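You operate a simulated robot arm through the tools that you are given. There is no shell and no other tool. Be economical: measure what you need, move in short steps, check, and stop when the job is done.

The job below is to be done with a simulated robot arm. You get a single attempt, and the scene is never put back.

TASK
Pour the juice from the processor into the clear jug.
Fine: unlock the cone and the bowl, spill none, stand both on the bench and leave the socket switch off.
Where things are to end (x, y in the base frame): citrus cone within 60 mm of [940, 200]; processor bowl within 60 mm of [790, 400].

The check looks at the end state, three seconds after you hand in, the way a careful person would. Anything else that was tipped, shoved, dropped, spilled or broken makes it a failure.

THE ROBOT
A 7-joint arm with a two-finger parallel gripper, fixed in place. Base frame: the origin is at the foot of the arm, x ahead of it, y to its left, z up. Lengths are in mm, angles in degrees, forces in N, time in s.
Its first joint turns from -166.0 to 166.0 degrees. Payload 4.4 kg.
The tool frame sits at the grasp point between the pads (the TCP): z along the fingers, y along the line on which they close. The tips reach 23 mm beyond it. The gripper opens to 94 mm. The fingers are 38 mm wide and 10 mm thick; the gripper's body (54 by 96 mm) begins 39 mm behind the TCP.
Orientation is that of the tool frame in the base frame, as a unit quaternion [w, x, y, z]. With the fingers straight down and closing along the base's y, the tool's x points along the base's -x, its y along +y and its z along -z.

THE INTERFACE
- The arm moves only by the tool step_arm. Its argument "series" is text: rows parted by semicolons, each of 7 numbers parted by spaces: the shift along the tool's x, y, z in units of 250 mm (1.0 is 250 mm), then the turn, a rotation vector about the tool's x, y, z in units of 180 degrees (1.0 is 180 degrees), then the gripper command, from -1 (shut) to 1 (fully open), values between in proportion. In form: x y z ax ay az claw; .... A call has 1 to 8 rows; each row is the pose to reach, as a shift and turn from the pose commanded when the call began, along the tool's axes at that moment. A call with a number of a shift or a turn outside -1 to 1 is refused whole. Rows are played at 5 a second. More than 50 mm and 8.6 degrees between two rows, or a gripper value outside its range, and nothing of the call is played. A pose out of reach is approached as far as the arm can. The call stops where the force on the tool passes 90 N (or 10 N more than at its start, if that is more) or the arm is blocked; 0.2 s more then pass. Each finger travels about 72 mm/s and halts on what it meets, pressing with about 33 N; the grip force reading is that of the motor and also rises with nothing between the fingers. The clock runs only during rows and for 0.2 s after the last one: add rows that repeat a pose to give the fingers time. It gives the time, the measured TCP pose, the force on the tool (base axes), the opening and the grip force at its end, in the units of the frame above (readings bear some noise), with the torque about the TCP (base axes, N m) and any sound that the robot's microphone picked up.
- Cameras (640 x 400 px; columns grow to the right, rows downward): "scene" is fixed at [50.1, 499.3, 1551.3]; the picture's right is [-0.04, -1.00, 0.00], its down [-0.54, 0.02, -0.84] and it looks along [0.84, -0.03, -0.55] (base axes); focal length 334 px, centre (320, 200). "wrist" rides on the gripper at [86, 16, -74] in the tool frame; the picture's right is [-0.18, 0.98, 0.00], its down [-0.58, -0.11, -0.81] and it looks along [-0.79, -0.15, 0.59] (tool axes); focal length 243 px, centre (320, 200).
- grab_frame(camera): a new picture of that camera. It takes no simulated time.
- point_at(camera, pixels): for up to 12 pixels [column, row] of the newest picture of that camera ("zoom" is the newest enlarged one), the place [x, y, z] in the base frame of the surface seen there, good to about 3 mm. It takes no simulated time.
- zoom(camera, box): a new picture of the part [left, top, right, bottom] of that camera's present view, enlarged. It takes no simulated time.
- job_done(): hands the job in; it is judged then, once.

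Go step by step. Measure first, check grasps and placings, and put right what went wrong. The budget is 80 turns and 46 pictures, counting those below and the enlarged ones. Unless the task says otherwise, let go and move clear before handing in, and close with one line.

The tools are called after "Call:" by a JSON object that holds its "name" and its "arguments". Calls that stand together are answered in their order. step_arm: Moves the arm, as the interface text tells. Its arguments: {"type":"object","properties":{"series":{"type":"string"}},"required":["series"]} The other tools are called the same way: grab_frame (camera) takes a picture; point_at (camera, pixels) gives the place of the surface under pixels of a picture; zoom (camera, box) takes an enlarged picture of a part of a camera's view; job_done () hands the job in.

At the start:

```text
time: 0.0
tcp_pos: [550.9, 369.8, 1282.7]
orientation: [0.001, 0.0, 1.0, 0.0]
force: [-0.3, 0.5, -0.3]
moment: [0.02, 0.01, 0.04]
grip_width: 94.0
grip_force: 0.1
```

scene: 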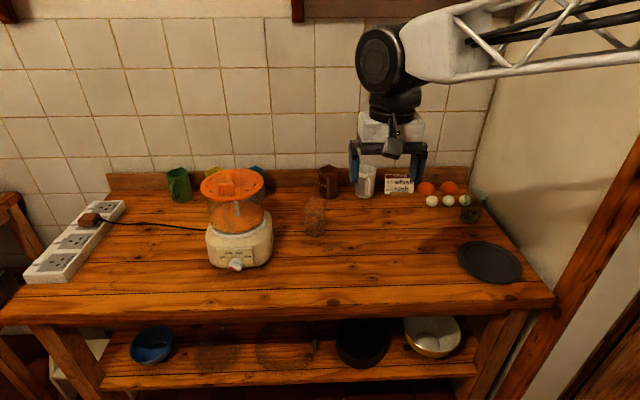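
wrist: 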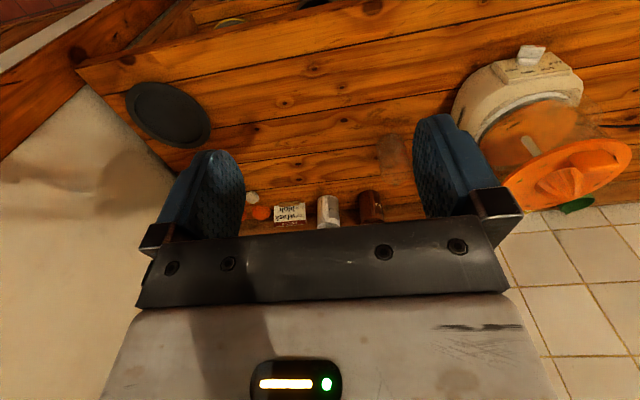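

The scene picture shows the processor with orange cone at about (235,200), a jug-like clear thing near (315,215), and a power strip at left. I'll enlarge these first.

Call:
{"name": "zoom", "arguments": {"camera": "scene", "box": [180, 150, 340, 280]}}

Call:
{"name": "zoom", "arguments": {"camera": "scene", "box": [10, 180, 180, 290]}}

Call:
{"name": "zoom", "arguments": {"camera": "scene", "box": [290, 150, 500, 280]}}

```text
3.08 times, centred on (260, 215) of scene
```

zoom: 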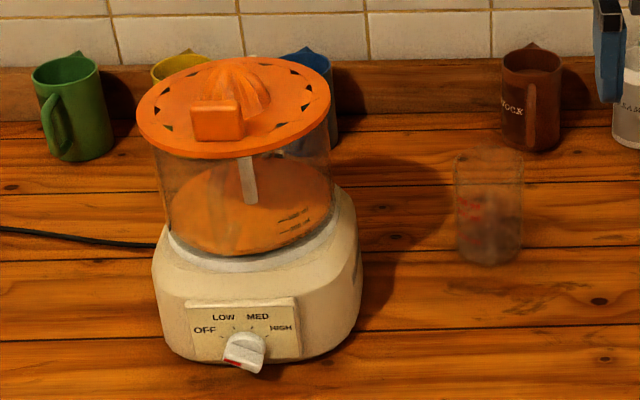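

```text
3.64 times, centred on (95, 235) of scene
```

zoom: 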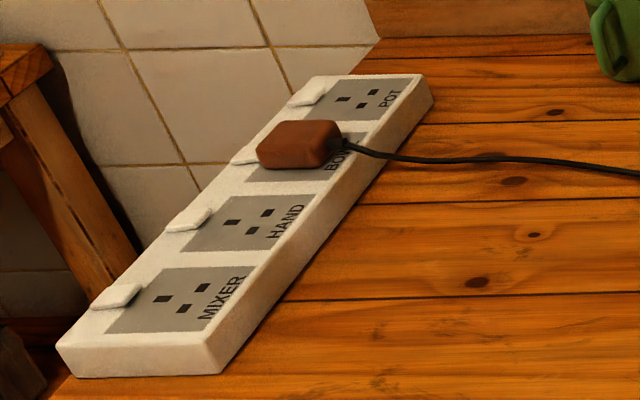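

```text
3.05 times, centred on (395, 215) of scene
```

zoom: 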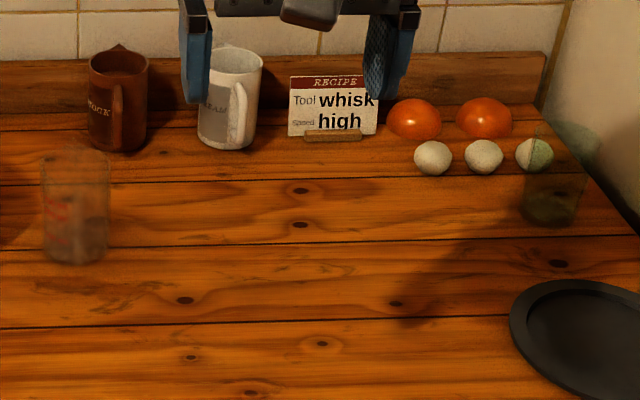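

The plug sits in the BOWL socket and its switch is partly hidden; the knob points off-ish. I'll take points on the processor, jug and strip, and look closer.

Call:
{"name": "zoom", "arguments": {"camera": "scene", "box": [60, 190, 130, 235]}}

Call:
{"name": "point_at", "arguments": {"camera": "scene", "pixels": [[202, 184], [263, 184], [233, 171], [228, 189], [236, 183], [236, 264], [315, 199], [313, 215], [314, 234], [210, 235], [271, 235], [238, 215]]}}

Call:
{"name": "zoom", "arguments": {"camera": "scene", "box": [205, 160, 275, 205]}}

Call:
{"name": "zoom", "arguments": {"camera": "scene", "box": [290, 185, 346, 245]}}

```text
8.89 times, centred on (95, 212) of scene
```

zoom: 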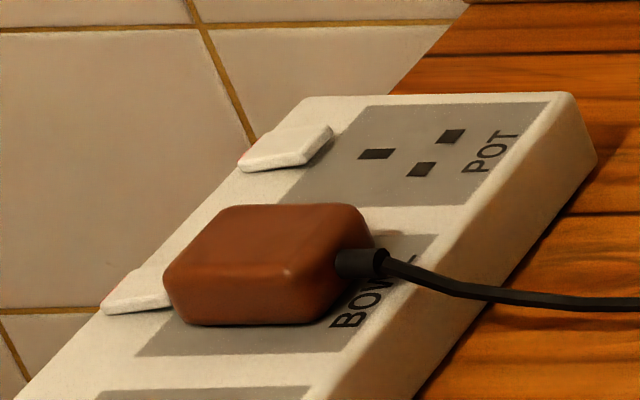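

```text
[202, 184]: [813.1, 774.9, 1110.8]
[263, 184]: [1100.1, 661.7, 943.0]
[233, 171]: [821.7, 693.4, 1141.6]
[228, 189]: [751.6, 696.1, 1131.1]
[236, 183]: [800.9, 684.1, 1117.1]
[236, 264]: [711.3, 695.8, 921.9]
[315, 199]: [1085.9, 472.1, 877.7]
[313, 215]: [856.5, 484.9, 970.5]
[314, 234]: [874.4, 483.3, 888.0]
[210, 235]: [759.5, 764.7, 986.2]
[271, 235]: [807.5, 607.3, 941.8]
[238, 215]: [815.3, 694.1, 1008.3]
```

```text
8.89 times, centred on (240, 182) of scene
```

zoom: 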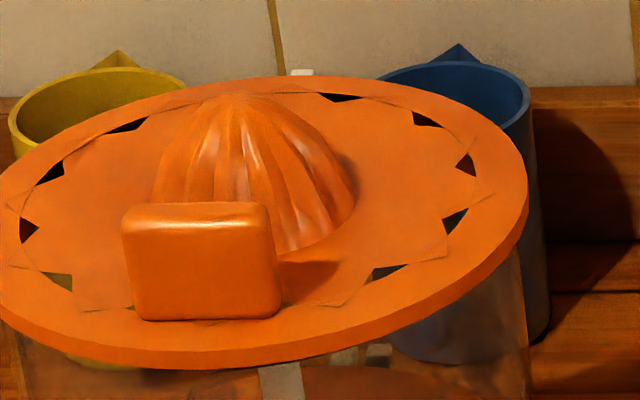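

```text
6.67 times, centred on (318, 215) of scene
```

zoom: 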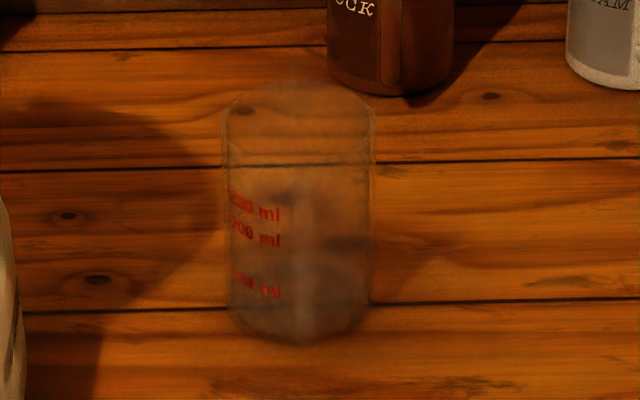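

The bench is near z 877, the cone disc near z 1115 around (810, 690), the jug near (870, 483). I'll swing the wrist camera to the right side to see the bowl's handle and locks.

Call:
{"name": "step_arm", "arguments": {"series": "-0.125 -0.02 0.0 0 0 -0.045 1; -0.25 -0.04 0.0 0 0 -0.09 1; -0.375 -0.06 0.0 0 0 -0.135 1; -0.5 -0.08 0.0 0 0 -0.18 1; -0.625 -0.1 0.0 0 0 -0.225 1; -0.75 -0.12 0.0 0 0 -0.27 1; -0.875 -0.14 0 0 0 -0.315 1; -1.0 -0.16 0 0 0 -0.36 1"}}

Call:
{"name": "step_arm", "arguments": {"series": "0 0 0 0 0 -0.045 1; 0 0 0 0 0 -0.09 1; 0 0 0 0 0 -0.135 1;0 0 0 0 0 -0.14 1"}}

Call:
{"name": "grab_frame", "arguments": {"camera": "wrist"}}

```text
time: 1.8
tcp_pos: [801.9, 328.2, 1284.8]
orientation: [0.0, -0.536, 0.844, 0.0]
force: [0.3, -0.6, -0.3]
moment: [0.03, -0.04, -0.01]
grip_width: 94.3
grip_force: 0.1
```

```text
time: 2.8
tcp_pos: [802.2, 328.8, 1284.4]
orientation: [0.001, 0.708, -0.706, 0.0]
force: [-0.5, 0.3, -0.6]
moment: [0.02, 0.01, 0.0]
grip_width: 93.8
grip_force: 0.0
```

```text
37 pictures are left
```

wrist: 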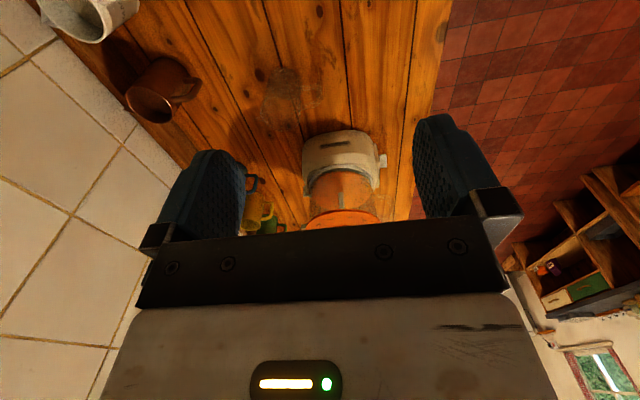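

The processor appears upside-down at (340,185) from its right side. I'll enlarge it.

Call:
{"name": "zoom", "arguments": {"camera": "wrist", "box": [245, 100, 415, 230]}}

```text
3.08 times, centred on (330, 165) of wrist
```

zoom: 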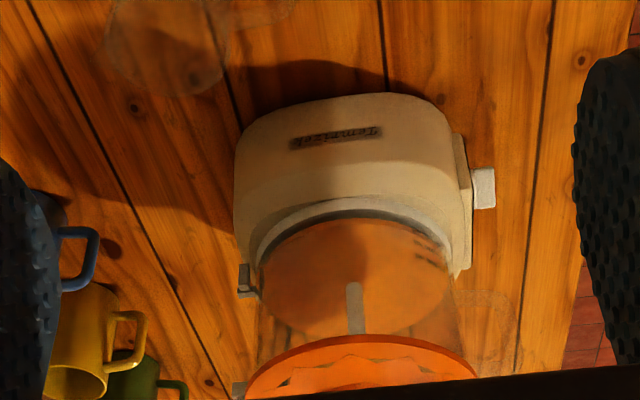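

There is a faint clear loop at zoom (490,310): a transparent handle at the front, and a grey clip at the rear (245,280). I'll move closer for a better view.

Call:
{"name": "step_arm", "arguments": {"series": "-0.16 0.06 0 0 0 0 1; -0.32 0.12 0 0 0 0 1; -0.48 0.2 0 0 0 0 1"}}

Call:
{"name": "zoom", "arguments": {"camera": "wrist", "box": [200, 60, 460, 230]}}

```text
time: 3.6
tcp_pos: [753.0, 448.4, 1282.6]
orientation: [0.0, 0.707, -0.707, 0.0]
force: [-0.1, 0.3, 0.0]
moment: [-0.04, -0.05, -0.01]
grip_width: 94.1
grip_force: 0.0
```

```text
2.35 times, centred on (330, 145) of wrist
```

zoom: 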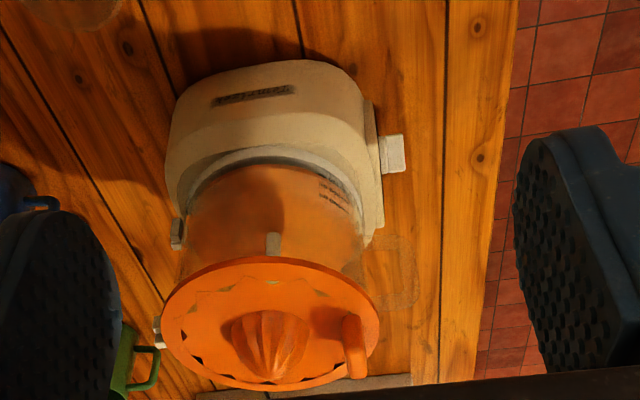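

The clear handle outline shows at zoom (390,270), and rear grey/white clips at (177,233) and (157,330). I'll take points on these.

Call:
{"name": "zoom", "arguments": {"camera": "wrist", "box": [320, 140, 400, 200]}}

Call:
{"name": "zoom", "arguments": {"camera": "wrist", "box": [250, 130, 360, 230]}}

Call:
{"name": "point_at", "arguments": {"camera": "wrist", "pixels": [[269, 159], [265, 197], [270, 204], [359, 182], [346, 213], [315, 200], [361, 164], [368, 188], [312, 163], [350, 197], [345, 202]]}}

```text
6.67 times, centred on (360, 170) of wrist
```

zoom: 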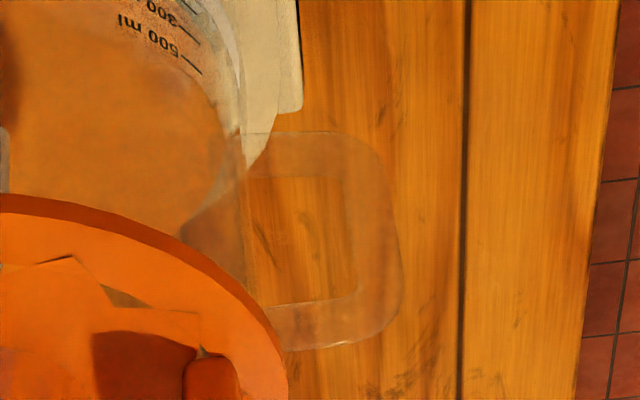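

```text
4.00 times, centred on (305, 180) of wrist
```

zoom: 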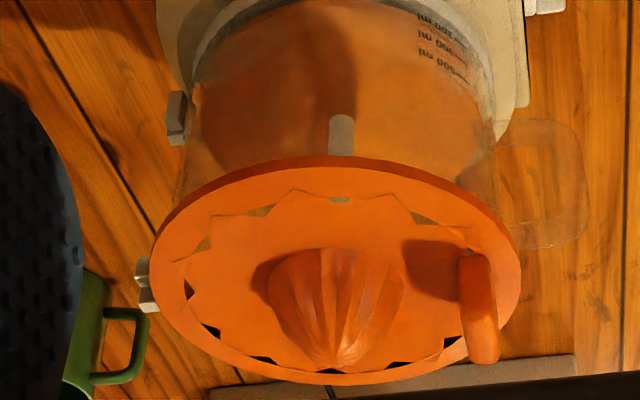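

```text
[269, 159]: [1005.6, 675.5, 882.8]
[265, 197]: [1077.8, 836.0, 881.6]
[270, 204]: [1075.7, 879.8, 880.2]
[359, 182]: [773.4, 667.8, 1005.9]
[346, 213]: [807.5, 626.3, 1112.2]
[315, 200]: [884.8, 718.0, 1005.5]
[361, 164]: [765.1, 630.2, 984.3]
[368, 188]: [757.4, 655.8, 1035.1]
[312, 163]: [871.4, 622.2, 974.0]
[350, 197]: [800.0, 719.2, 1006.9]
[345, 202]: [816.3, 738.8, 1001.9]
```

Those points came from an older frame, so I'll redo them in the newest zoom.

Call:
{"name": "point_at", "arguments": {"camera": "zoom", "pixels": [[176, 118], [143, 285], [478, 262], [480, 320], [565, 190], [530, 235], [530, 133], [335, 340], [155, 260], [518, 270], [335, 160], [340, 130]]}}

Call:
{"name": "grab_frame", "arguments": {"camera": "wrist"}}

```text
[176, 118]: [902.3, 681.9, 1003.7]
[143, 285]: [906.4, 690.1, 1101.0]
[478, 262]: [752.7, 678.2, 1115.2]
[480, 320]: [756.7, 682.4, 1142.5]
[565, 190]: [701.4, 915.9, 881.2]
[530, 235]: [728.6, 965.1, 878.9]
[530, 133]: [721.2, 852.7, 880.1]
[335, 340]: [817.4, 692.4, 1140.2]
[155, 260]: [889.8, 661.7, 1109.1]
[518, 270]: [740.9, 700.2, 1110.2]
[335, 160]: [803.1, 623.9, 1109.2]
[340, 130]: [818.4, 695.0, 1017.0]
```

```text
32 pictures are left
```

wrist: 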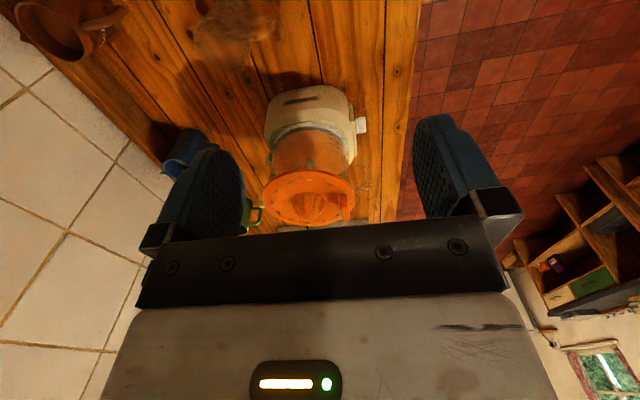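

The axis is near (816, 693), the handle bar near x 712, z 1035–1095. I'll look at the rear clips and the front of the bowl from closer, shifting the camera back along +x.

Call:
{"name": "step_arm", "arguments": {"series": "0 -0.2 0 0 0 0 1; 0 -0.4 0 0 0 0 1; 0 -0.6 0.05 0 0 0 1; 0 -0.7 0.1 0 0 0 1"}}

Call:
{"name": "zoom", "arguments": {"camera": "wrist", "box": [330, 110, 450, 200]}}

Call:
{"name": "grab_frame", "arguments": {"camera": "wrist"}}

```text
refused: row 3 steps farther than a row can; nothing moved
```

```text
4.44 times, centred on (390, 155) of wrist
```

zoom: 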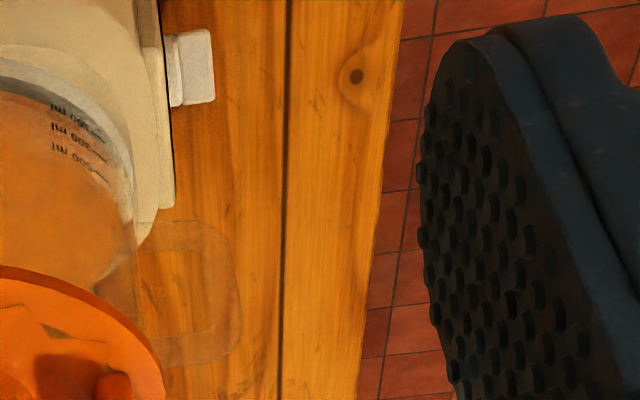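

```text
30 pictures are left
```

wrist: 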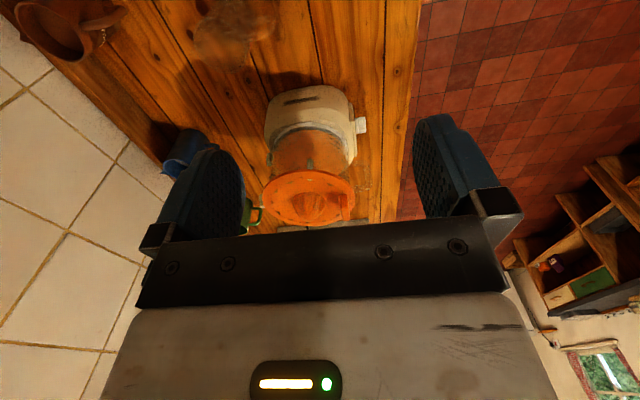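

The move was refused for too large steps; I'll redo it with smaller ones.

Call:
{"name": "step_arm", "arguments": {"series": "0 -0.18 0 0 0 0 1; 0 -0.36 0 0 0 0 1; 0 -0.54 0.02 0 0 0 1; 0 -0.7 0.04 0 0 0 1"}}

Call:
{"name": "zoom", "arguments": {"camera": "wrist", "box": [310, 100, 450, 230]}}

```text
time: 4.6
tcp_pos: [929.2, 447.7, 1274.5]
orientation: [-0.001, 0.707, -0.707, 0.0]
force: [-0.4, 0.1, 0.5]
moment: [0.01, 0.0, 0.01]
grip_width: 94.2
grip_force: 0.0
```

```text
3.08 times, centred on (380, 165) of wrist
```

zoom: 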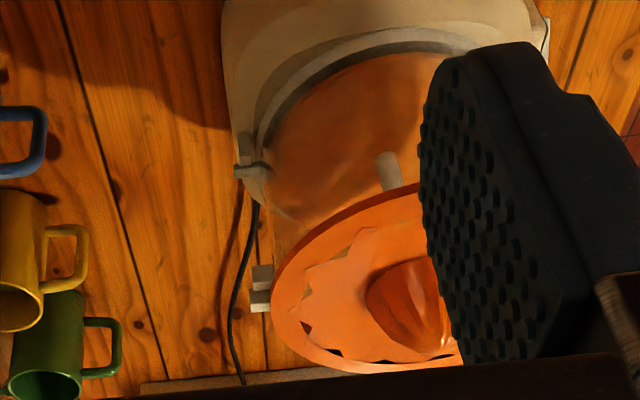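

The rear shows hook-and-lug pairs at (262,288) on the rim and (250,165) on the base; I'll zoom further to see which way the hooks open.

Call:
{"name": "zoom", "arguments": {"camera": "wrist", "box": [345, 135, 385, 215]}}

```text
5.00 times, centred on (365, 175) of wrist
```

zoom: 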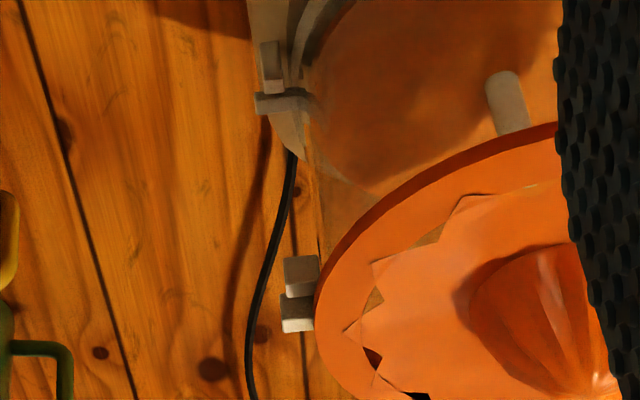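

Call:
{"name": "point_at", "arguments": {"camera": "zoom", "pixels": [[300, 268], [300, 290], [297, 312], [296, 328], [268, 65], [262, 104], [290, 104], [305, 97], [275, 90], [272, 50]]}}

```text
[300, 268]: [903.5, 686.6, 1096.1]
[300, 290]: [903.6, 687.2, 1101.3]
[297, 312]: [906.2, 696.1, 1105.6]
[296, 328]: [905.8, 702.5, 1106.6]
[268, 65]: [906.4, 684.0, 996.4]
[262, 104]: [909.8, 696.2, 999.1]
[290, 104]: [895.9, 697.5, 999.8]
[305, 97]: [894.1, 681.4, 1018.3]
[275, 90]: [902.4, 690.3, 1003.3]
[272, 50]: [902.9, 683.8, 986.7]
```

The base lug bar sits on the +y side of its post, hinting at counter-clockwise unlocking. Before touching it I'll find the strip's switch positions.

Call:
{"name": "point_at", "arguments": {"camera": "scene", "pixels": [[74.5, 222.3], [72, 223.5], [76.5, 220.5], [91.1, 206.2], [88.5, 207.5], [94, 205], [58.7, 240], [38.7, 261.4], [90, 219], [233, 263], [230, 266], [240, 262]]}}

```text
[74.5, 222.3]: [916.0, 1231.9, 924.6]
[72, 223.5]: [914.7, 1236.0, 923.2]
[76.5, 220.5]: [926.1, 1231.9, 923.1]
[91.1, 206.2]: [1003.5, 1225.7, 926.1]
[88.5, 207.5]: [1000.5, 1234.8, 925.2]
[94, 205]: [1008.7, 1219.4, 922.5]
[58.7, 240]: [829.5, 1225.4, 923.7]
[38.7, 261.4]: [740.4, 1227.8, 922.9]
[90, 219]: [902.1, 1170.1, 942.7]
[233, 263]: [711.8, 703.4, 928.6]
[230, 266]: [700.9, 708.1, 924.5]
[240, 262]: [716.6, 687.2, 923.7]
```

The switch at (916,1232) is well beyond reach and its rocker matches all the others, so it stays untouched. Next I hover over the cone's grip block near (756,697).

Call:
{"name": "step_arm", "arguments": {"series": "-0.125 0.0865 0.02 0 0 0 0.5; -0.25 0.173 0.04 0 0 0 0.2; -0.375 0.26 0.06 0 0 0 -0.1; -0.5 0.346 0.1 0 0 0 -0.15; -0.625 0.433 0.15 0 0 0 -0.15; -0.75 0.519 0.2 0 0 0 -0.15; -0.875 0.606 0.25 0 0 0 -0.15; -0.996 0.692 0.28 0 0 0 -0.15"}}

Call:
{"name": "grab_frame", "arguments": {"camera": "wrist"}}

```text
time: 6.4
tcp_pos: [752.7, 697.3, 1204.1]
orientation: [0.0, 0.707, -0.707, 0.0]
force: [0.6, 0.0, 0.8]
moment: [0.0, -0.02, 0.01]
grip_width: 39.7
grip_force: 0.0
```

```text
27 pictures are left
```

wrist: 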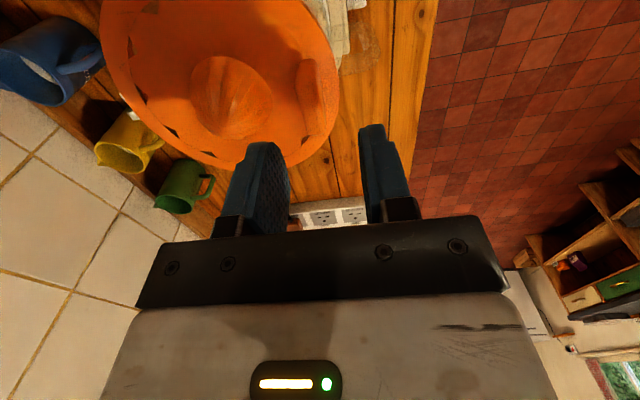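

The disc and its block at (310,90) are visible ahead. I'll measure block, dome and rim.

Call:
{"name": "point_at", "arguments": {"camera": "wrist", "pixels": [[308, 70], [310, 100], [303, 85], [318, 110], [297, 60], [325, 125], [232, 95], [262, 90], [337, 90], [160, 130], [102, 45], [315, 120]]}}

Call:
{"name": "zoom", "arguments": {"camera": "wrist", "box": [260, 0, 420, 150]}}

```text
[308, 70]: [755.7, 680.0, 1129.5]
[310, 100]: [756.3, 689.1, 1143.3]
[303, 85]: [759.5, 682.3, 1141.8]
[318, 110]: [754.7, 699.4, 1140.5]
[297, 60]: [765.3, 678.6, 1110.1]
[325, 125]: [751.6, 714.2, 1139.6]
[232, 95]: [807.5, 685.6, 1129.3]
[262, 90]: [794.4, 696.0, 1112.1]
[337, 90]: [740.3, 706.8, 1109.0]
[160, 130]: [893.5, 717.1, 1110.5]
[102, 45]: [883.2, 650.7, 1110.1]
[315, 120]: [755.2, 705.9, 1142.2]
```

```text
2.67 times, centred on (340, 75) of wrist
```

zoom: 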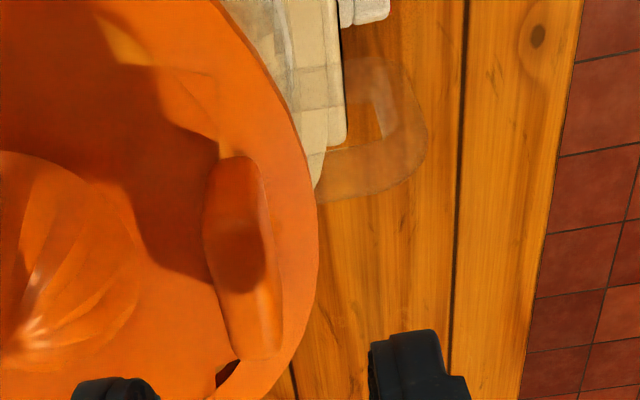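

The block spans x about 749–763, y 680–715, top z 1143; the axis is near (818,697). I'll narrow the fingers to 30 mm and descend onto it, then close.

Call:
{"name": "step_arm", "arguments": {"series": "0 -0.013 0.06 0 0 0 -0.36; 0 -0.013 0.12 0 0 0 -0.36; 0 -0.013 0.18 0 0 0 -0.36; 0 -0.013 0.22 0 0 0 -0.36; 0 -0.013 0.25 0 0 0 -0.36"}}

Call:
{"name": "step_arm", "arguments": {"series": "0 0 0 0 0 0 -0.8; 0 0 0 0 0 0 -1; 0 0 0 0 0 0 -1; 0 0 0 0 0 0 -1"}}

```text
time: 7.6
tcp_pos: [757.0, 696.6, 1141.2]
orientation: [0.0, -0.707, 0.708, 0.0]
force: [-1.0, -0.2, -0.1]
moment: [-0.01, -0.01, 0.02]
grip_width: 30.3
grip_force: 0.0
```

```text
time: 8.6
tcp_pos: [756.4, 697.5, 1141.6]
orientation: [0.001, 0.707, -0.707, 0.001]
force: [10.7, 1.6, 0.2]
moment: [0.16, -0.24, 0.09]
grip_width: 13.8
grip_force: 32.6
```

The block is held (13.8 mm wide). I'll try a small 8° counter-clockwise turn about the axis and read the force.

Call:
{"name": "step_arm", "arguments": {"series": "0.0172 -0.0006 0 0 0 -0.0222 -1; 0.0342 -0.0024 0 0 0 -0.0444 -1; 0.0342 -0.0024 0 0 0 -0.0444 -1"}}

```text
time: 9.4
tcp_pos: [757.3, 688.1, 1142.6]
orientation: [0.001, 0.755, -0.656, 0.0]
force: [10.6, -1.4, 1.4]
moment: [-0.3, -0.35, -0.44]
grip_width: 13.6
grip_force: 33.2
```

It turned freely at about 1.4 N tangentially. Continuing 16° further counter-clockwise.

Call:
{"name": "step_arm", "arguments": {"series": "0.0172 -0.0006 0 0 0 -0.0222 -1; 0.0342 -0.0024 0 0 0 -0.0444 -1; 0.0511 -0.0054 0 0 0 -0.0667 -1; 0.0678 -0.0095 0 0 0 -0.0889 -1; 0.0678 -0.0095 0 0 0 -0.0889 -1"}}

Call:
{"name": "zoom", "arguments": {"camera": "scene", "box": [180, 150, 300, 280]}}

```text
time: 10.6
tcp_pos: [763.2, 672.8, 1141.4]
orientation: [0.0, 0.839, -0.545, 0.0]
force: [10.1, 0.5, 4.8]
moment: [0.02, -0.29, -0.66]
grip_width: 13.5
grip_force: 33.5
```

```text
3.08 times, centred on (240, 215) of scene
```

zoom: 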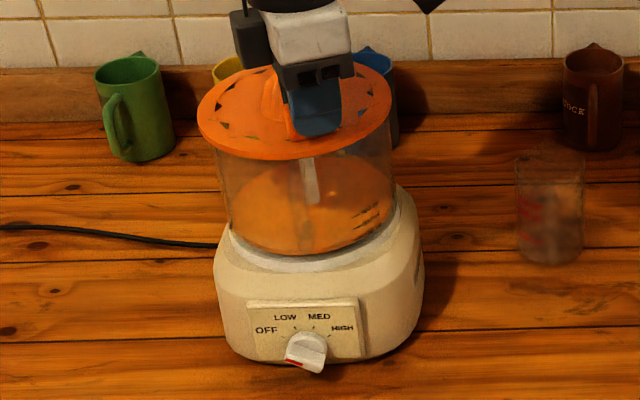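

The volume marks at (365,215) nearly stayed put, so the cone turned relative to the bowl. I'll test a small 8 mm lift.

Call:
{"name": "step_arm", "arguments": {"series": "0 0 -0.016 0 0 0 -1; 0 0 -0.032 0 0 0 -1; 0 0 -0.032 0 0 0 -1"}}

```text
time: 11.4
tcp_pos: [762.5, 674.0, 1150.4]
orientation: [0.0, 0.838, -0.545, 0.001]
force: [6.6, -4.8, -4.8]
moment: [-0.41, -0.24, -0.33]
grip_width: 13.7
grip_force: 33.2
```

It lifted 8 mm with only about 5 N of pull. I'll check that the cone really came up and not the bowl.

Call:
{"name": "step_arm", "arguments": {"series": "0 0 -0.04 0 0 0 -1; 0 0 -0.08 0 0 0 -1; 0 0 -0.08 0 0 0 -1"}}

Call:
{"name": "zoom", "arguments": {"camera": "scene", "box": [180, 130, 300, 280]}}

```text
time: 12.2
tcp_pos: [762.2, 673.6, 1170.4]
orientation: [0.0, 0.839, -0.544, 0.0]
force: [-0.4, 0.5, -0.7]
moment: [-0.05, 0.02, -0.01]
grip_width: 13.7
grip_force: 33.5
```

```text
2.67 times, centred on (240, 205) of scene
```

zoom: 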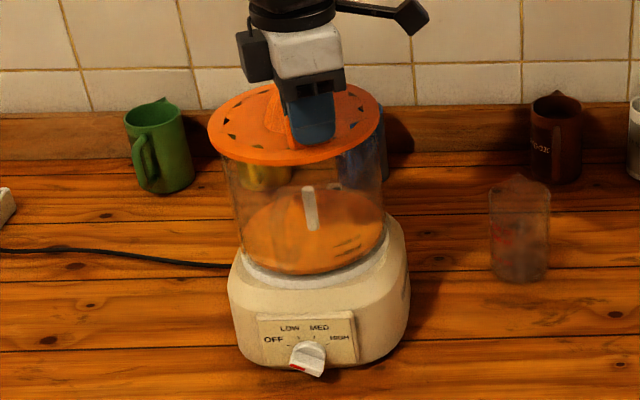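

The disc appears raised and the grip still reads 13.7 mm. Lifting straight up further.

Call:
{"name": "step_arm", "arguments": {"series": "0 0 -0.12 0 0 0 -1; 0 0 -0.24 0 0 0 -1; 0 0 -0.36 0 0 0 -1; 0 0 -0.48 0 0 0 -1; 0 0 -0.6 0 0 0 -1; 0 0 -0.6 0 0 0 -1"}}

Call:
{"name": "grab_frame", "arguments": {"camera": "scene"}}

```text
time: 13.6
tcp_pos: [762.0, 674.2, 1320.0]
orientation: [0.0, 0.839, -0.545, -0.001]
force: [0.9, -0.1, -0.5]
moment: [0.0, 0.06, -0.03]
grip_width: 13.5
grip_force: 32.9
```

```text
23 pictures are left
```

scene: 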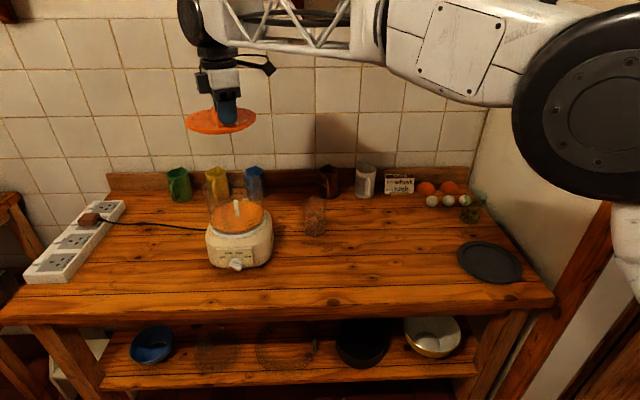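

The cone is free and held well above the bench. I'll get the positions of neighbours around the cone's destination and the jug.

Call:
{"name": "point_at", "arguments": {"camera": "scene", "pixels": [[432, 201], [449, 200], [464, 200], [426, 189], [399, 185], [470, 214], [490, 245], [398, 224], [367, 194], [315, 232], [240, 215], [236, 203]]}}

Call:
{"name": "step_arm", "arguments": {"series": "0.168 0.0318 0 0 0 0 -1; 0.336 0.0636 0 0 0 0 -1; 0.504 0.0954 0 0 0 0 -1; 0.672 0.1272 0 0 0 0 -1; 0.84 0.159 0 0 0 0 -1; 1.0 0.19 0 0 0 0 -1"}}

```text
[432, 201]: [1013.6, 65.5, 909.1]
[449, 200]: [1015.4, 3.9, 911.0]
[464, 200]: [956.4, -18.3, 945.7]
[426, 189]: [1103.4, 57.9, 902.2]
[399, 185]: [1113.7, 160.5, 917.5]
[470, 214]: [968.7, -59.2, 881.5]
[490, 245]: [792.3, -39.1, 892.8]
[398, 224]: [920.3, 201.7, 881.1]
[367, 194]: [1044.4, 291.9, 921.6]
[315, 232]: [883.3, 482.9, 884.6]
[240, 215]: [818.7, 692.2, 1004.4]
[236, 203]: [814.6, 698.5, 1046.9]
```

```text
time: 15.0
tcp_pos: [819.5, 423.9, 1319.6]
orientation: [0.0, 0.839, -0.544, -0.001]
force: [0.6, -0.9, -2.1]
moment: [-0.03, 0.08, 0.0]
grip_width: 13.6
grip_force: 33.2
```

Neighbours clear a 78 mm disc centred near (930,195). Continuing across and starting the descent.

Call:
{"name": "step_arm", "arguments": {"series": "0.168 0.036 0 0 0 0 -1; 0.336 0.072 0 0 0 0 -1; 0.504 0.107 0 0 0 0 -1; 0.672 0.143 0 0 0 0 -1; 0.84 0.178 0 0 0 0 -1; 1.0 0.213 0 0 0 0 -1; 1.0 0.213 0.18 0 0 0 -1; 1.0 0.213 0.36 0 0 0 -1"}}

Call:
{"name": "step_arm", "arguments": {"series": "0 0 0.18 0 0 0 -1; 0 0 0.36 0 0 0 -1; 0 0 0.54 0 0 0 -1; 0 0 0.72 0 0 0 -1; 0 0 0.88 0 0 0 -1; 0 0 1.0 0 0 0 -1"}}

Call:
{"name": "grab_frame", "arguments": {"camera": "scene"}}

```text
time: 16.8
tcp_pos: [871.8, 175.9, 1230.7]
orientation: [-0.001, 0.839, -0.545, 0.002]
force: [-0.4, -0.3, -0.2]
moment: [-0.05, 0.07, 0.01]
grip_width: 13.4
grip_force: 33.7
```

```text
time: 18.2
tcp_pos: [874.3, 173.6, 980.8]
orientation: [-0.001, 0.838, -0.545, 0.0]
force: [1.3, 0.0, -0.5]
moment: [-0.05, 0.04, -0.03]
grip_width: 13.4
grip_force: 33.1
```

```text
22 pictures are left
```

scene: 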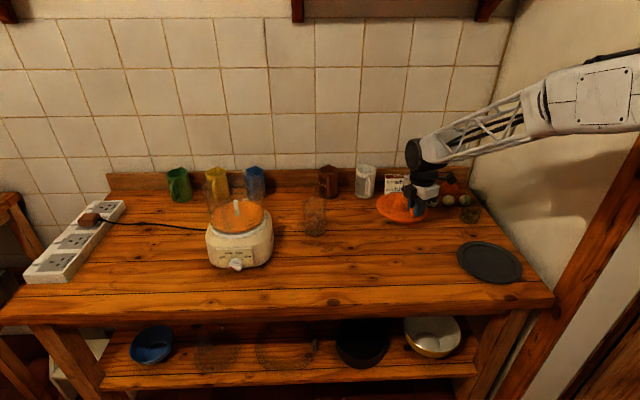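

The cone hangs above a free bench area. Descending slowly to contact.

Call:
{"name": "step_arm", "arguments": {"series": "0 0 0.08 0 0 0 -1; 0 0 0.16 0 0 0 -1; 0 0 0.21 0 0 0 -1; 0 0 0.21 0 0 0 -1"}}

Call:
{"name": "zoom", "arguments": {"camera": "scene", "box": [355, 170, 455, 240]}}

```text
time: 19.2
tcp_pos: [871.9, 175.2, 928.8]
orientation: [0.0, 0.839, -0.545, 0.0]
force: [-0.1, 0.4, -1.1]
moment: [-0.03, 0.03, 0.01]
grip_width: 13.6
grip_force: 33.0
```

```text
5.71 times, centred on (405, 205) of scene
```

zoom: 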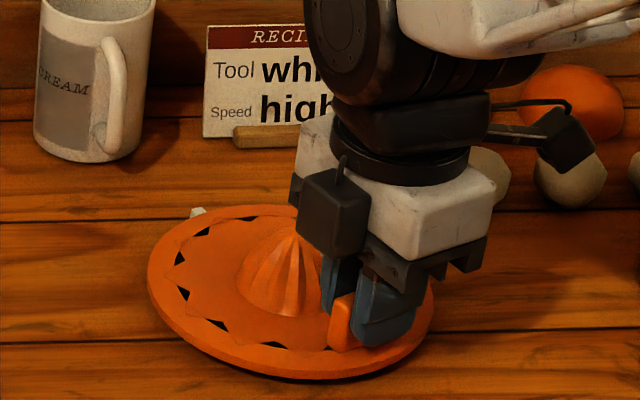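

The disc hovers just above the bench. Lowering a few millimetres at a time.

Call:
{"name": "step_arm", "arguments": {"series": "0 0 0.012 0 0 0 -1; 0 0 0.024 0 0 0 -1; 0 0 0.024 0 0 0 -1"}}

Call:
{"name": "step_arm", "arguments": {"series": "0 0 0.012 0 0 0 -1; 0 0 0.012 0 0 0 -1"}}

```text
time: 20.0
tcp_pos: [873.7, 174.7, 924.8]
orientation: [-0.002, 0.839, -0.545, 0.001]
force: [5.2, -2.2, 30.3]
moment: [0.11, -0.36, -0.03]
grip_width: 14.1
grip_force: 32.6
```

```text
time: 20.6
tcp_pos: [873.9, 174.1, 920.0]
orientation: [-0.001, 0.839, -0.545, 0.0]
force: [11.8, 4.4, 31.7]
moment: [0.22, -0.42, 0.02]
grip_width: 13.8
grip_force: 33.2
```

Contact reached (31 N). Opening to 30 mm and rising clear.

Call:
{"name": "step_arm", "arguments": {"series": "0 0 -0.008 0 0 0 -0.8; 0 0 -0.008 0 0 0 -0.5; 0 0 -0.008 0 0 0 -0.36; 0 0 -0.008 0 0 0 -0.36"}}

Call:
{"name": "step_arm", "arguments": {"series": "0 0 -0.06 0 0 0 -0.36; 0 0 -0.16 0 0 0 -0.36; 0 0 -0.3 0 0 0 -0.36; 0 0 -0.48 0 0 0 -0.36; 0 0 -0.66 0 0 0 -0.36; 0 0 -0.84 0 0 0 -0.36; 0 0 -1.0 0 0 0 -0.36"}}

Call:
{"name": "grab_frame", "arguments": {"camera": "scene"}}

```text
time: 21.6
tcp_pos: [873.5, 175.8, 920.0]
orientation: [0.0, 0.839, -0.545, 0.0]
force: [-0.1, 0.4, -0.2]
moment: [-0.01, 0.02, 0.01]
grip_width: 30.1
grip_force: 0.0
```

```text
time: 23.2
tcp_pos: [869.8, 173.2, 1171.2]
orientation: [0.001, 0.839, -0.545, -0.001]
force: [-0.3, -0.2, -0.7]
moment: [0.0, 0.02, 0.0]
grip_width: 30.2
grip_force: 0.0
```

```text
20 pictures are left
```

scene: 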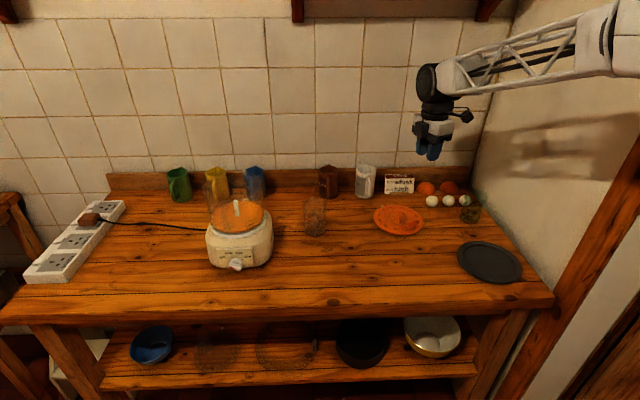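

The cone stands at (398,220). Now I look at the bowl and its clear handle closely.

Call:
{"name": "zoom", "arguments": {"camera": "scene", "box": [195, 160, 285, 275]}}

```text
3.48 times, centred on (240, 218) of scene
```

zoom: 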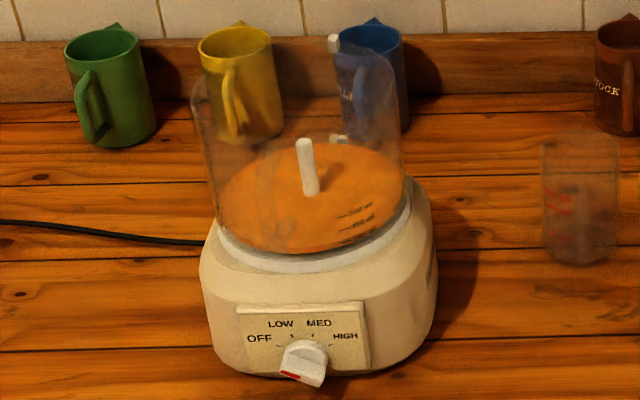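

I'll measure the rim lug, spindle, juice level and look for the handle's rays.

Call:
{"name": "point_at", "arguments": {"camera": "zoom", "pixels": [[333, 43], [337, 138], [304, 143], [313, 190], [300, 240], [230, 200], [355, 210], [195, 100], [405, 100], [270, 170], [290, 385], [310, 350]]}}

```text
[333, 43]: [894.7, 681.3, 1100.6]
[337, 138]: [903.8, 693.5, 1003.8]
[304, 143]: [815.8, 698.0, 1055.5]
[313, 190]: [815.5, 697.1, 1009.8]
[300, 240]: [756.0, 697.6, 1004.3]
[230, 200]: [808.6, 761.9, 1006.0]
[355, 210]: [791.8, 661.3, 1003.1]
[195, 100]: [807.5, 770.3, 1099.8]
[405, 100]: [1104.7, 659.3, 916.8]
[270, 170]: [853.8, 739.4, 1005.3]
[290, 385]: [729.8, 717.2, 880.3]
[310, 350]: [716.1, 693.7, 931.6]
```

Juice surface is at z 1005, spindle top 1056, rim about 1105. I'll plan to grasp the clear front handle with the tool pitched 45°; first turning the wrist back and moving toward the front.

Call:
{"name": "step_arm", "arguments": {"series": "-0.117 0.03 -0.03 0 0 0.045 -0.36; -0.235 0.06 -0.06 0 0 0.09 -0.36; -0.352 0.09 -0.09 0 0 0.135 -0.36; -0.47 0.12 -0.12 0 0 0.18 -0.36; -0.587 0.15 -0.15 0 0 0.225 -0.36; -0.705 0.18 -0.18 0 0 0.27 -0.36; -0.82 0.21 -0.21 0 0 0.315 -0.36; -0.94 0.24 -0.24 0 0 0.36 -0.36"}}

```text
time: 25.0
tcp_pos: [723.9, 367.0, 1230.3]
orientation: [0.0, -0.416, 0.909, 0.0]
force: [0.2, -0.7, -0.2]
moment: [-0.03, 0.0, 0.01]
grip_width: 30.2
grip_force: 0.1
```

Continuing to a point in front of the bowl with the remaining 49° of yaw.

Call:
{"name": "step_arm", "arguments": {"series": "-0.07 0.125 0 0 0 0.0341 -0.36; -0.14 0.25 0 0 0 0.0682 -0.36; -0.208 0.375 0 0 0 0.1023 -0.36; -0.278 0.5 0 0 0 0.1364 -0.36; -0.347 0.625 0 0 0 0.1705 -0.36; -0.416 0.75 0 0 0 0.2046 -0.36; -0.486 0.875 0 0 0 0.2387 -0.36; -0.555 1.0 0 0 0 0.2728 -0.36"}}

Call:
{"name": "step_arm", "arguments": {"series": "0 0.03 0 0 -0.042 0 -0.36; 0 0.06 0 0 -0.084 0 -0.36; 0 0.1 0 0 -0.126 0 -0.36; 0 0.14 0 0 -0.168 0 -0.36; 0 0.18 0 0 -0.21 0 -0.36; 0 0.22 0 0 -0.25 0 -0.36"}}

Call:
{"name": "grab_frame", "arguments": {"camera": "wrist"}}

```text
time: 26.8
tcp_pos: [622.9, 633.1, 1229.8]
orientation: [0.0, 0.0, 1.0, 0.0]
force: [0.1, -0.3, -0.1]
moment: [-0.03, -0.06, -0.01]
grip_width: 30.1
grip_force: 0.1
```

```text
time: 28.2
tcp_pos: [625.6, 688.1, 1230.1]
orientation: [0.383, -0.001, 0.924, 0.001]
force: [0.0, 0.6, 0.3]
moment: [0.0, 0.03, -0.01]
grip_width: 30.0
grip_force: 0.0
```

```text
18 pictures are left
```

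wrist: 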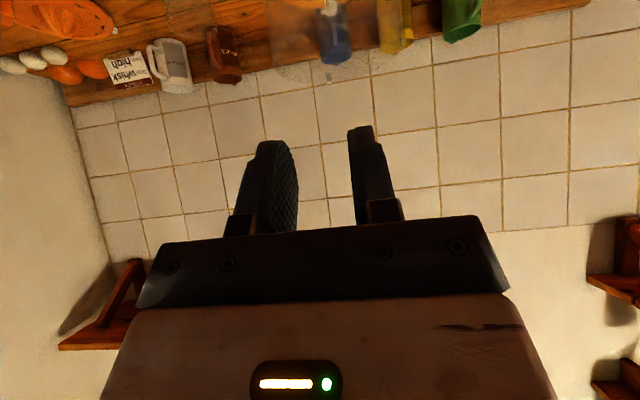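

The tool is pitched 45°. I'll lower in front of the handle, still 50 mm off, and look.

Call:
{"name": "step_arm", "arguments": {"series": "0.082 0.009 0.116 0 0 0 -0.15; 0.164 0.018 0.232 0 0 0 -0.15; 0.246 0.027 0.348 0 0 0 -0.15; 0.328 0.036 0.464 0 0 0 -0.15"}}

Call:
{"name": "zoom", "arguments": {"camera": "wrist", "box": [220, 40, 420, 220]}}

```text
time: 29.2
tcp_pos: [650.6, 696.9, 1090.0]
orientation: [0.383, 0.0, 0.924, 0.001]
force: [0.5, 0.5, 0.5]
moment: [-0.02, 0.08, 0.01]
grip_width: 40.0
grip_force: 0.1
```

```text
2.22 times, centred on (320, 130) of wrist
```

zoom: 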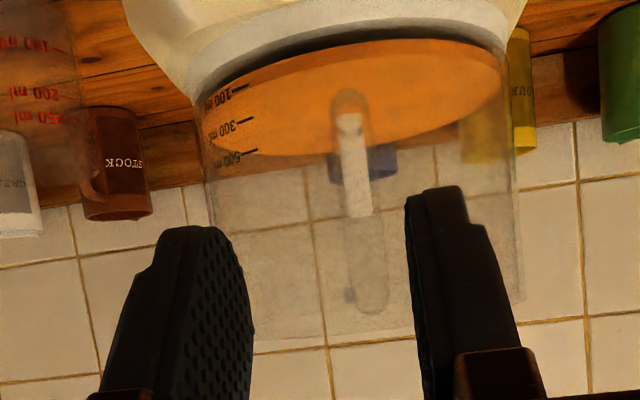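

The handle bar shows faintly at zoom (367,200), computing to y≈704, z 1028–1093 with the bar at x≈708, turned about 4°. I'll move in, then close.

Call:
{"name": "step_arm", "arguments": {"series": "-0.03 0.014 0.06 0.008 0 0.008 -0.15; -0.05 0.028 0.12 0.0157 0 0.0157 -0.15; -0.07 0.028 0.185 0.0157 0 0.0157 -0.15; -0.089 0.028 0.247 0.0157 0 0.0157 -0.15; -0.089 0.028 0.247 0.0157 0 0.0157 -0.15"}}

Call:
{"name": "zoom", "arguments": {"camera": "wrist", "box": [220, 60, 420, 220]}}

```text
time: 30.4
tcp_pos: [707.1, 704.6, 1060.6]
orientation: [0.382, 0.031, 0.924, -0.012]
force: [0.0, 0.8, -0.2]
moment: [0.03, 0.04, 0.0]
grip_width: 40.0
grip_force: 0.1
```

```text
2.50 times, centred on (320, 140) of wrist
```

zoom: 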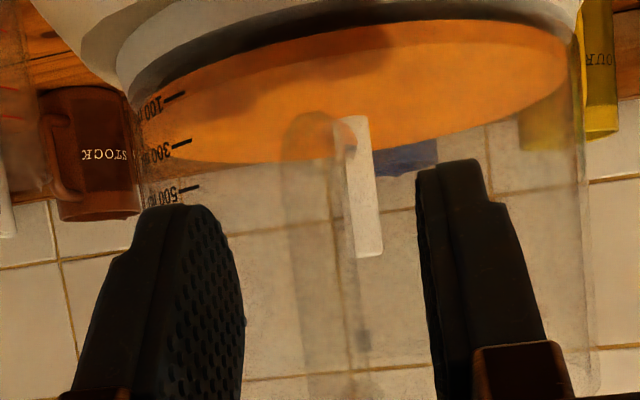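

The handle (zoom x 290–350) lies between the pads. Closing.

Call:
{"name": "step_arm", "arguments": {"series": "0 0 0 0 0 0 -0.5; 0 0 0 0 0 0 -1; 0 0 0 0 0 0 -1; 0 0 0 0 0 0 -1; 0 0 0 0 0 0 -1"}}

```text
time: 31.6
tcp_pos: [706.4, 705.2, 1061.6]
orientation: [0.382, 0.032, 0.923, -0.013]
force: [2.1, 0.0, 0.1]
moment: [0.13, -0.03, -0.01]
grip_width: 12.8
grip_force: 33.2
```

Handle held at 12.8 mm. Trying an 8° counter-clockwise unlock turn about the axis.

Call:
{"name": "step_arm", "arguments": {"series": "-0.0008 -0.0307 0.0008 -0.0157 0 -0.0157 -1; -0.0031 -0.0611 0.0031 -0.0314 0 -0.0314 -1; -0.0031 -0.0611 0.0031 -0.0314 0 -0.0314 -1"}}

```text
time: 32.4
tcp_pos: [707.3, 690.7, 1061.8]
orientation: [0.383, -0.034, 0.923, 0.014]
force: [3.4, 6.2, -1.4]
moment: [0.19, 0.3, 0.21]
grip_width: 12.9
grip_force: 33.3
```

It turns with about 6 N. Continuing 16° more.

Call:
{"name": "step_arm", "arguments": {"series": "-0.0007 -0.0306 0.0007 -0.0157 0 -0.0157 -1; -0.0029 -0.0609 0.0029 -0.0314 0 -0.0314 -1; -0.0066 -0.0909 0.0066 -0.0471 0 -0.0471 -1; -0.0117 -0.1206 0.0117 -0.0628 0 -0.0628 -1; -0.0117 -0.1206 0.0117 -0.0628 0 -0.0628 -1"}}

Call:
{"name": "zoom", "arguments": {"camera": "scene", "box": [195, 150, 285, 275]}}

```text
time: 33.6
tcp_pos: [714.2, 659.8, 1062.1]
orientation: [0.377, -0.162, 0.91, 0.067]
force: [-0.2, 0.2, -0.6]
moment: [-0.16, 0.44, 0.03]
grip_width: 12.6
grip_force: 33.3
```

```text
3.20 times, centred on (240, 212) of scene
```

zoom: 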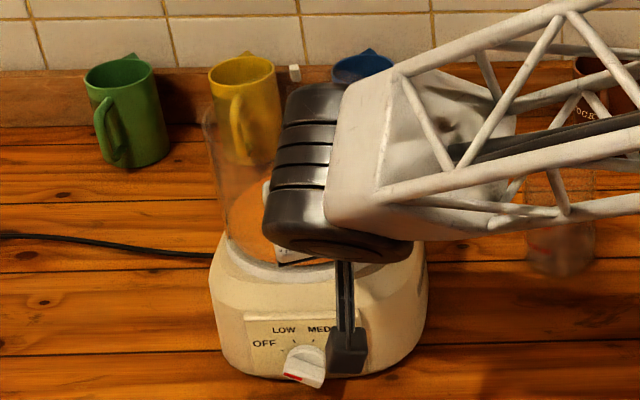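

The bowl turned and the base stayed. Testing a 6 mm lift.

Call:
{"name": "step_arm", "arguments": {"series": "-0.0085 0 -0.0085 0 0 0 -1; -0.017 0 -0.017 0 0 0 -1; -0.017 0 -0.017 0 0 0 -1"}}

```text
time: 34.4
tcp_pos: [714.3, 660.5, 1067.6]
orientation: [0.377, -0.161, 0.91, 0.067]
force: [-0.2, 0.6, -3.6]
moment: [-0.16, 0.43, 0.01]
grip_width: 12.7
grip_force: 32.5
```

Only 3.6 N so far, so it seems free. Lifting another 20 mm.

Call:
{"name": "step_arm", "arguments": {"series": "-0.017 0 -0.017 0 0 0 -1; -0.034 0 -0.034 0 0 0 -1; -0.0566 0 -0.0566 0 0 0 -1; -0.0566 0 -0.0566 0 0 0 -1"}}

```text
time: 35.4
tcp_pos: [713.9, 658.7, 1088.0]
orientation: [0.377, -0.161, 0.91, 0.067]
force: [-0.1, -0.1, -4.7]
moment: [-0.17, 0.47, -0.02]
grip_width: 12.7
grip_force: 32.8
```

The bowl is lifted: 4.7 N weight with a 0.5 N m moment, no slip. Raising 100 mm more and checking.

Call:
{"name": "step_arm", "arguments": {"series": "-0.057 0 -0.057 0 0 0 -1; -0.113 0 -0.113 0 0 0 -1; -0.17 0 -0.17 0 0 0 -1; -0.226 0 -0.226 0 0 0 -1; -0.283 0 -0.283 0 0 0 -1; -0.34 0 -0.34 0 0 0 -1; -0.34 0 -0.34 0 0 0 -1"}}

Call:
{"name": "grab_frame", "arguments": {"camera": "scene"}}

```text
time: 37.0
tcp_pos: [714.8, 657.4, 1208.3]
orientation: [0.377, -0.161, 0.91, 0.066]
force: [0.2, -0.6, -4.5]
moment: [-0.13, 0.46, 0.01]
grip_width: 12.6
grip_force: 32.8
```

```text
14 pictures are left
```

scene: 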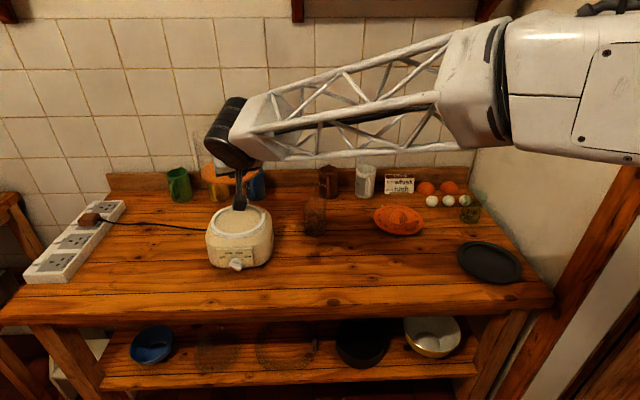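

The bowl is aloft and level. I'll zoom on the jug to locate its mouth precisely.

Call:
{"name": "zoom", "arguments": {"camera": "scene", "box": [290, 185, 346, 245]}}

```text
6.67 times, centred on (318, 215) of scene
```

zoom: 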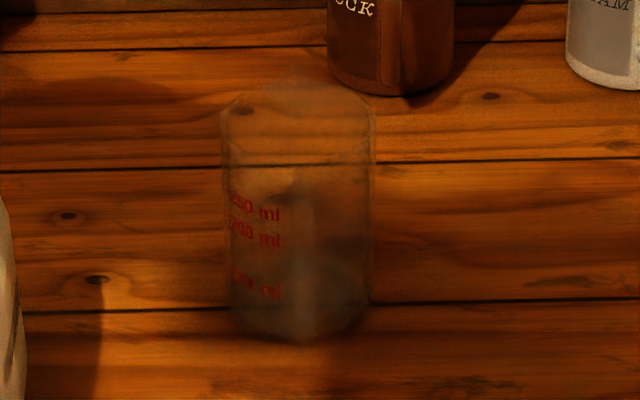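

Call:
{"name": "point_at", "arguments": {"camera": "zoom", "pixels": [[295, 80], [228, 105], [223, 130], [374, 125], [370, 105], [295, 170], [260, 212], [240, 240], [365, 230], [305, 338], [235, 315], [362, 315]]}}

```text
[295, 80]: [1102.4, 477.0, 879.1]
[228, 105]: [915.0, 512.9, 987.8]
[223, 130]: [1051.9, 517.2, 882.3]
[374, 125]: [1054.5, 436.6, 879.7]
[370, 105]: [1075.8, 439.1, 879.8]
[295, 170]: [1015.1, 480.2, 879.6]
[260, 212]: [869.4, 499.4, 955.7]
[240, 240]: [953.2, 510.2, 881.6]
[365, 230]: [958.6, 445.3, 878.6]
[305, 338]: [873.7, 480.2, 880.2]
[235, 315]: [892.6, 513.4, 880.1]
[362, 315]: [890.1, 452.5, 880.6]
```

The jug's mouth centres near (897,481), radius ≈33, rim z ≈990. I'll slide the bowl 145 mm to the right, level, so its right lip will be over the mouth.

Call:
{"name": "step_arm", "arguments": {"series": "0 -0.04 0 0 0 0 -1; 0 -0.13 0 0 0 0 -1; 0 -0.25 0 0 0 0 -1; 0 -0.37 0 0 0 0 -1; 0 -0.47 0 0 0 0 -1; 0 -0.54 0 0 0 0 -1; 0 -0.575 0 0 0 0 -1; 0 -0.581 0 0 0 0 -1"}}

Call:
{"name": "zoom", "arguments": {"camera": "scene", "box": [220, 100, 380, 250]}}

```text
time: 38.8
tcp_pos: [763.6, 523.7, 1208.3]
orientation: [0.377, -0.16, 0.91, 0.066]
force: [-0.1, 0.3, -4.9]
moment: [-0.19, 0.46, 0.01]
grip_width: 13.0
grip_force: 33.0
```

```text
2.67 times, centred on (300, 175) of scene
```

zoom: 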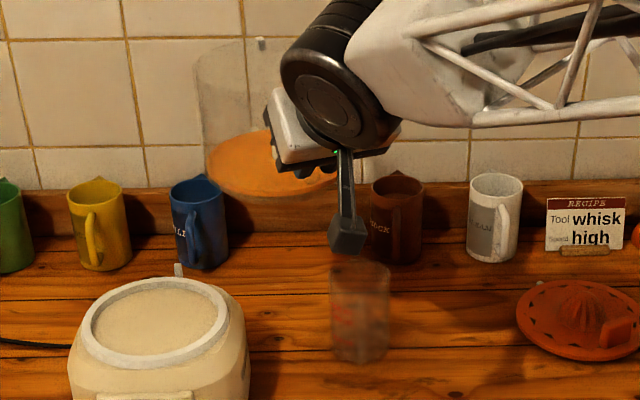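

The bowl hangs level near zoom (275,120). I'll tilt it to 32° toward the right at this height, well before any flow.

Call:
{"name": "step_arm", "arguments": {"series": "0 0.009 0 -0.0157 0 0.0157 -1; 0 0.018 0 -0.0314 0 0.0314 -1; 0 0.025 0 -0.0471 0 0.0471 -1; 0 0.029 0 -0.0628 0 0.0628 -1; 0 0.031 0 -0.0786 0 0.0786 -1; 0 0.032 0 -0.0943 0 0.0943 -1; 0 0.032 0 -0.11 0 0.11 -1; 0 0.032 0 -0.1257 0 0.1257 -1"}}

```text
time: 40.6
tcp_pos: [761.8, 530.9, 1208.3]
orientation: [0.318, -0.051, 0.893, 0.316]
force: [0.2, 0.2, -5.5]
moment: [-0.15, 0.42, 0.03]
grip_width: 12.3
grip_force: 32.9
```

Tilt is 32° as planned and the bowl weight is unchanged (no flow). Now to 48° while lowering the lip to about 50 mm above the jug's rim.

Call:
{"name": "step_arm", "arguments": {"series": "0.03 -0.028 0.03 -0.0157 0 0.0157 -1; 0.07 -0.066 0.07 -0.0314 0 0.0314 -1; 0.115 -0.108 0.115 -0.0471 0 0.0471 -1; 0.165 -0.155 0.165 -0.0628 0 0.0628 -1; 0.215 -0.202 0.215 -0.0628 0 0.0628 -1; 0.265 -0.249 0.265 -0.0628 0 0.0628 -1; 0.305 -0.287 0.305 -0.0628 0 0.0628 -1; 0.33 -0.31 0.33 -0.0628 0 0.0628 -1"}}

Call:
{"name": "zoom", "arguments": {"camera": "scene", "box": [230, 130, 390, 250]}}

```text
time: 42.4
tcp_pos: [762.9, 527.2, 1067.5]
orientation: [0.279, 0.007, 0.859, 0.429]
force: [-0.4, 1.0, -4.0]
moment: [-0.22, 0.35, 0.11]
grip_width: 12.7
grip_force: 32.9
```

```text
3.33 times, centred on (310, 190) of scene
```

zoom: 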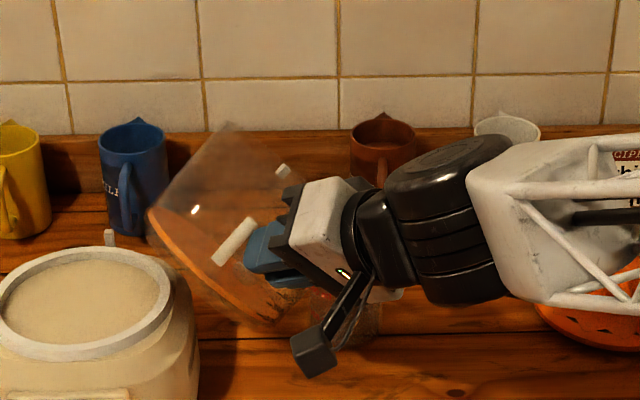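

The bowl is tilted with juice still inside. The lip is hidden by the gripper, so I'll use the wrist camera to check lip against jug.

Call:
{"name": "grab_frame", "arguments": {"camera": "wrist"}}

```text
10 pictures are left
```

wrist: 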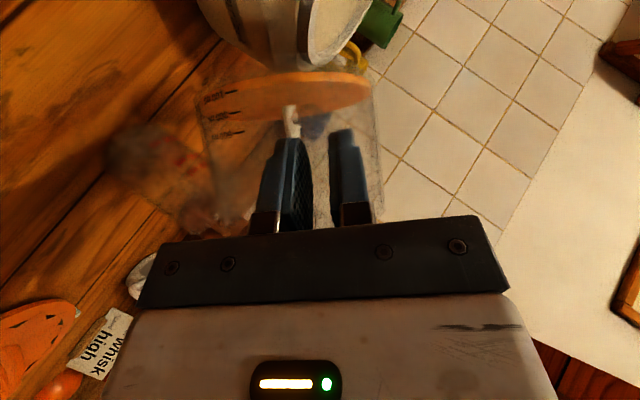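

I'll enlarge the area where lip and jug meet, around (210,190).

Call:
{"name": "zoom", "arguments": {"camera": "wrist", "box": [90, 90, 290, 240]}}

```text
2.67 times, centred on (190, 165) of wrist
```

zoom: 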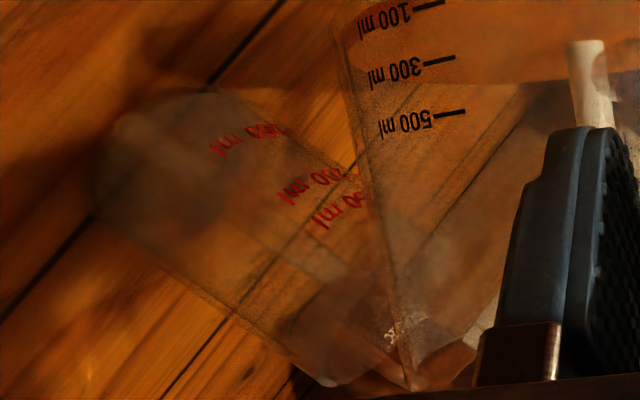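

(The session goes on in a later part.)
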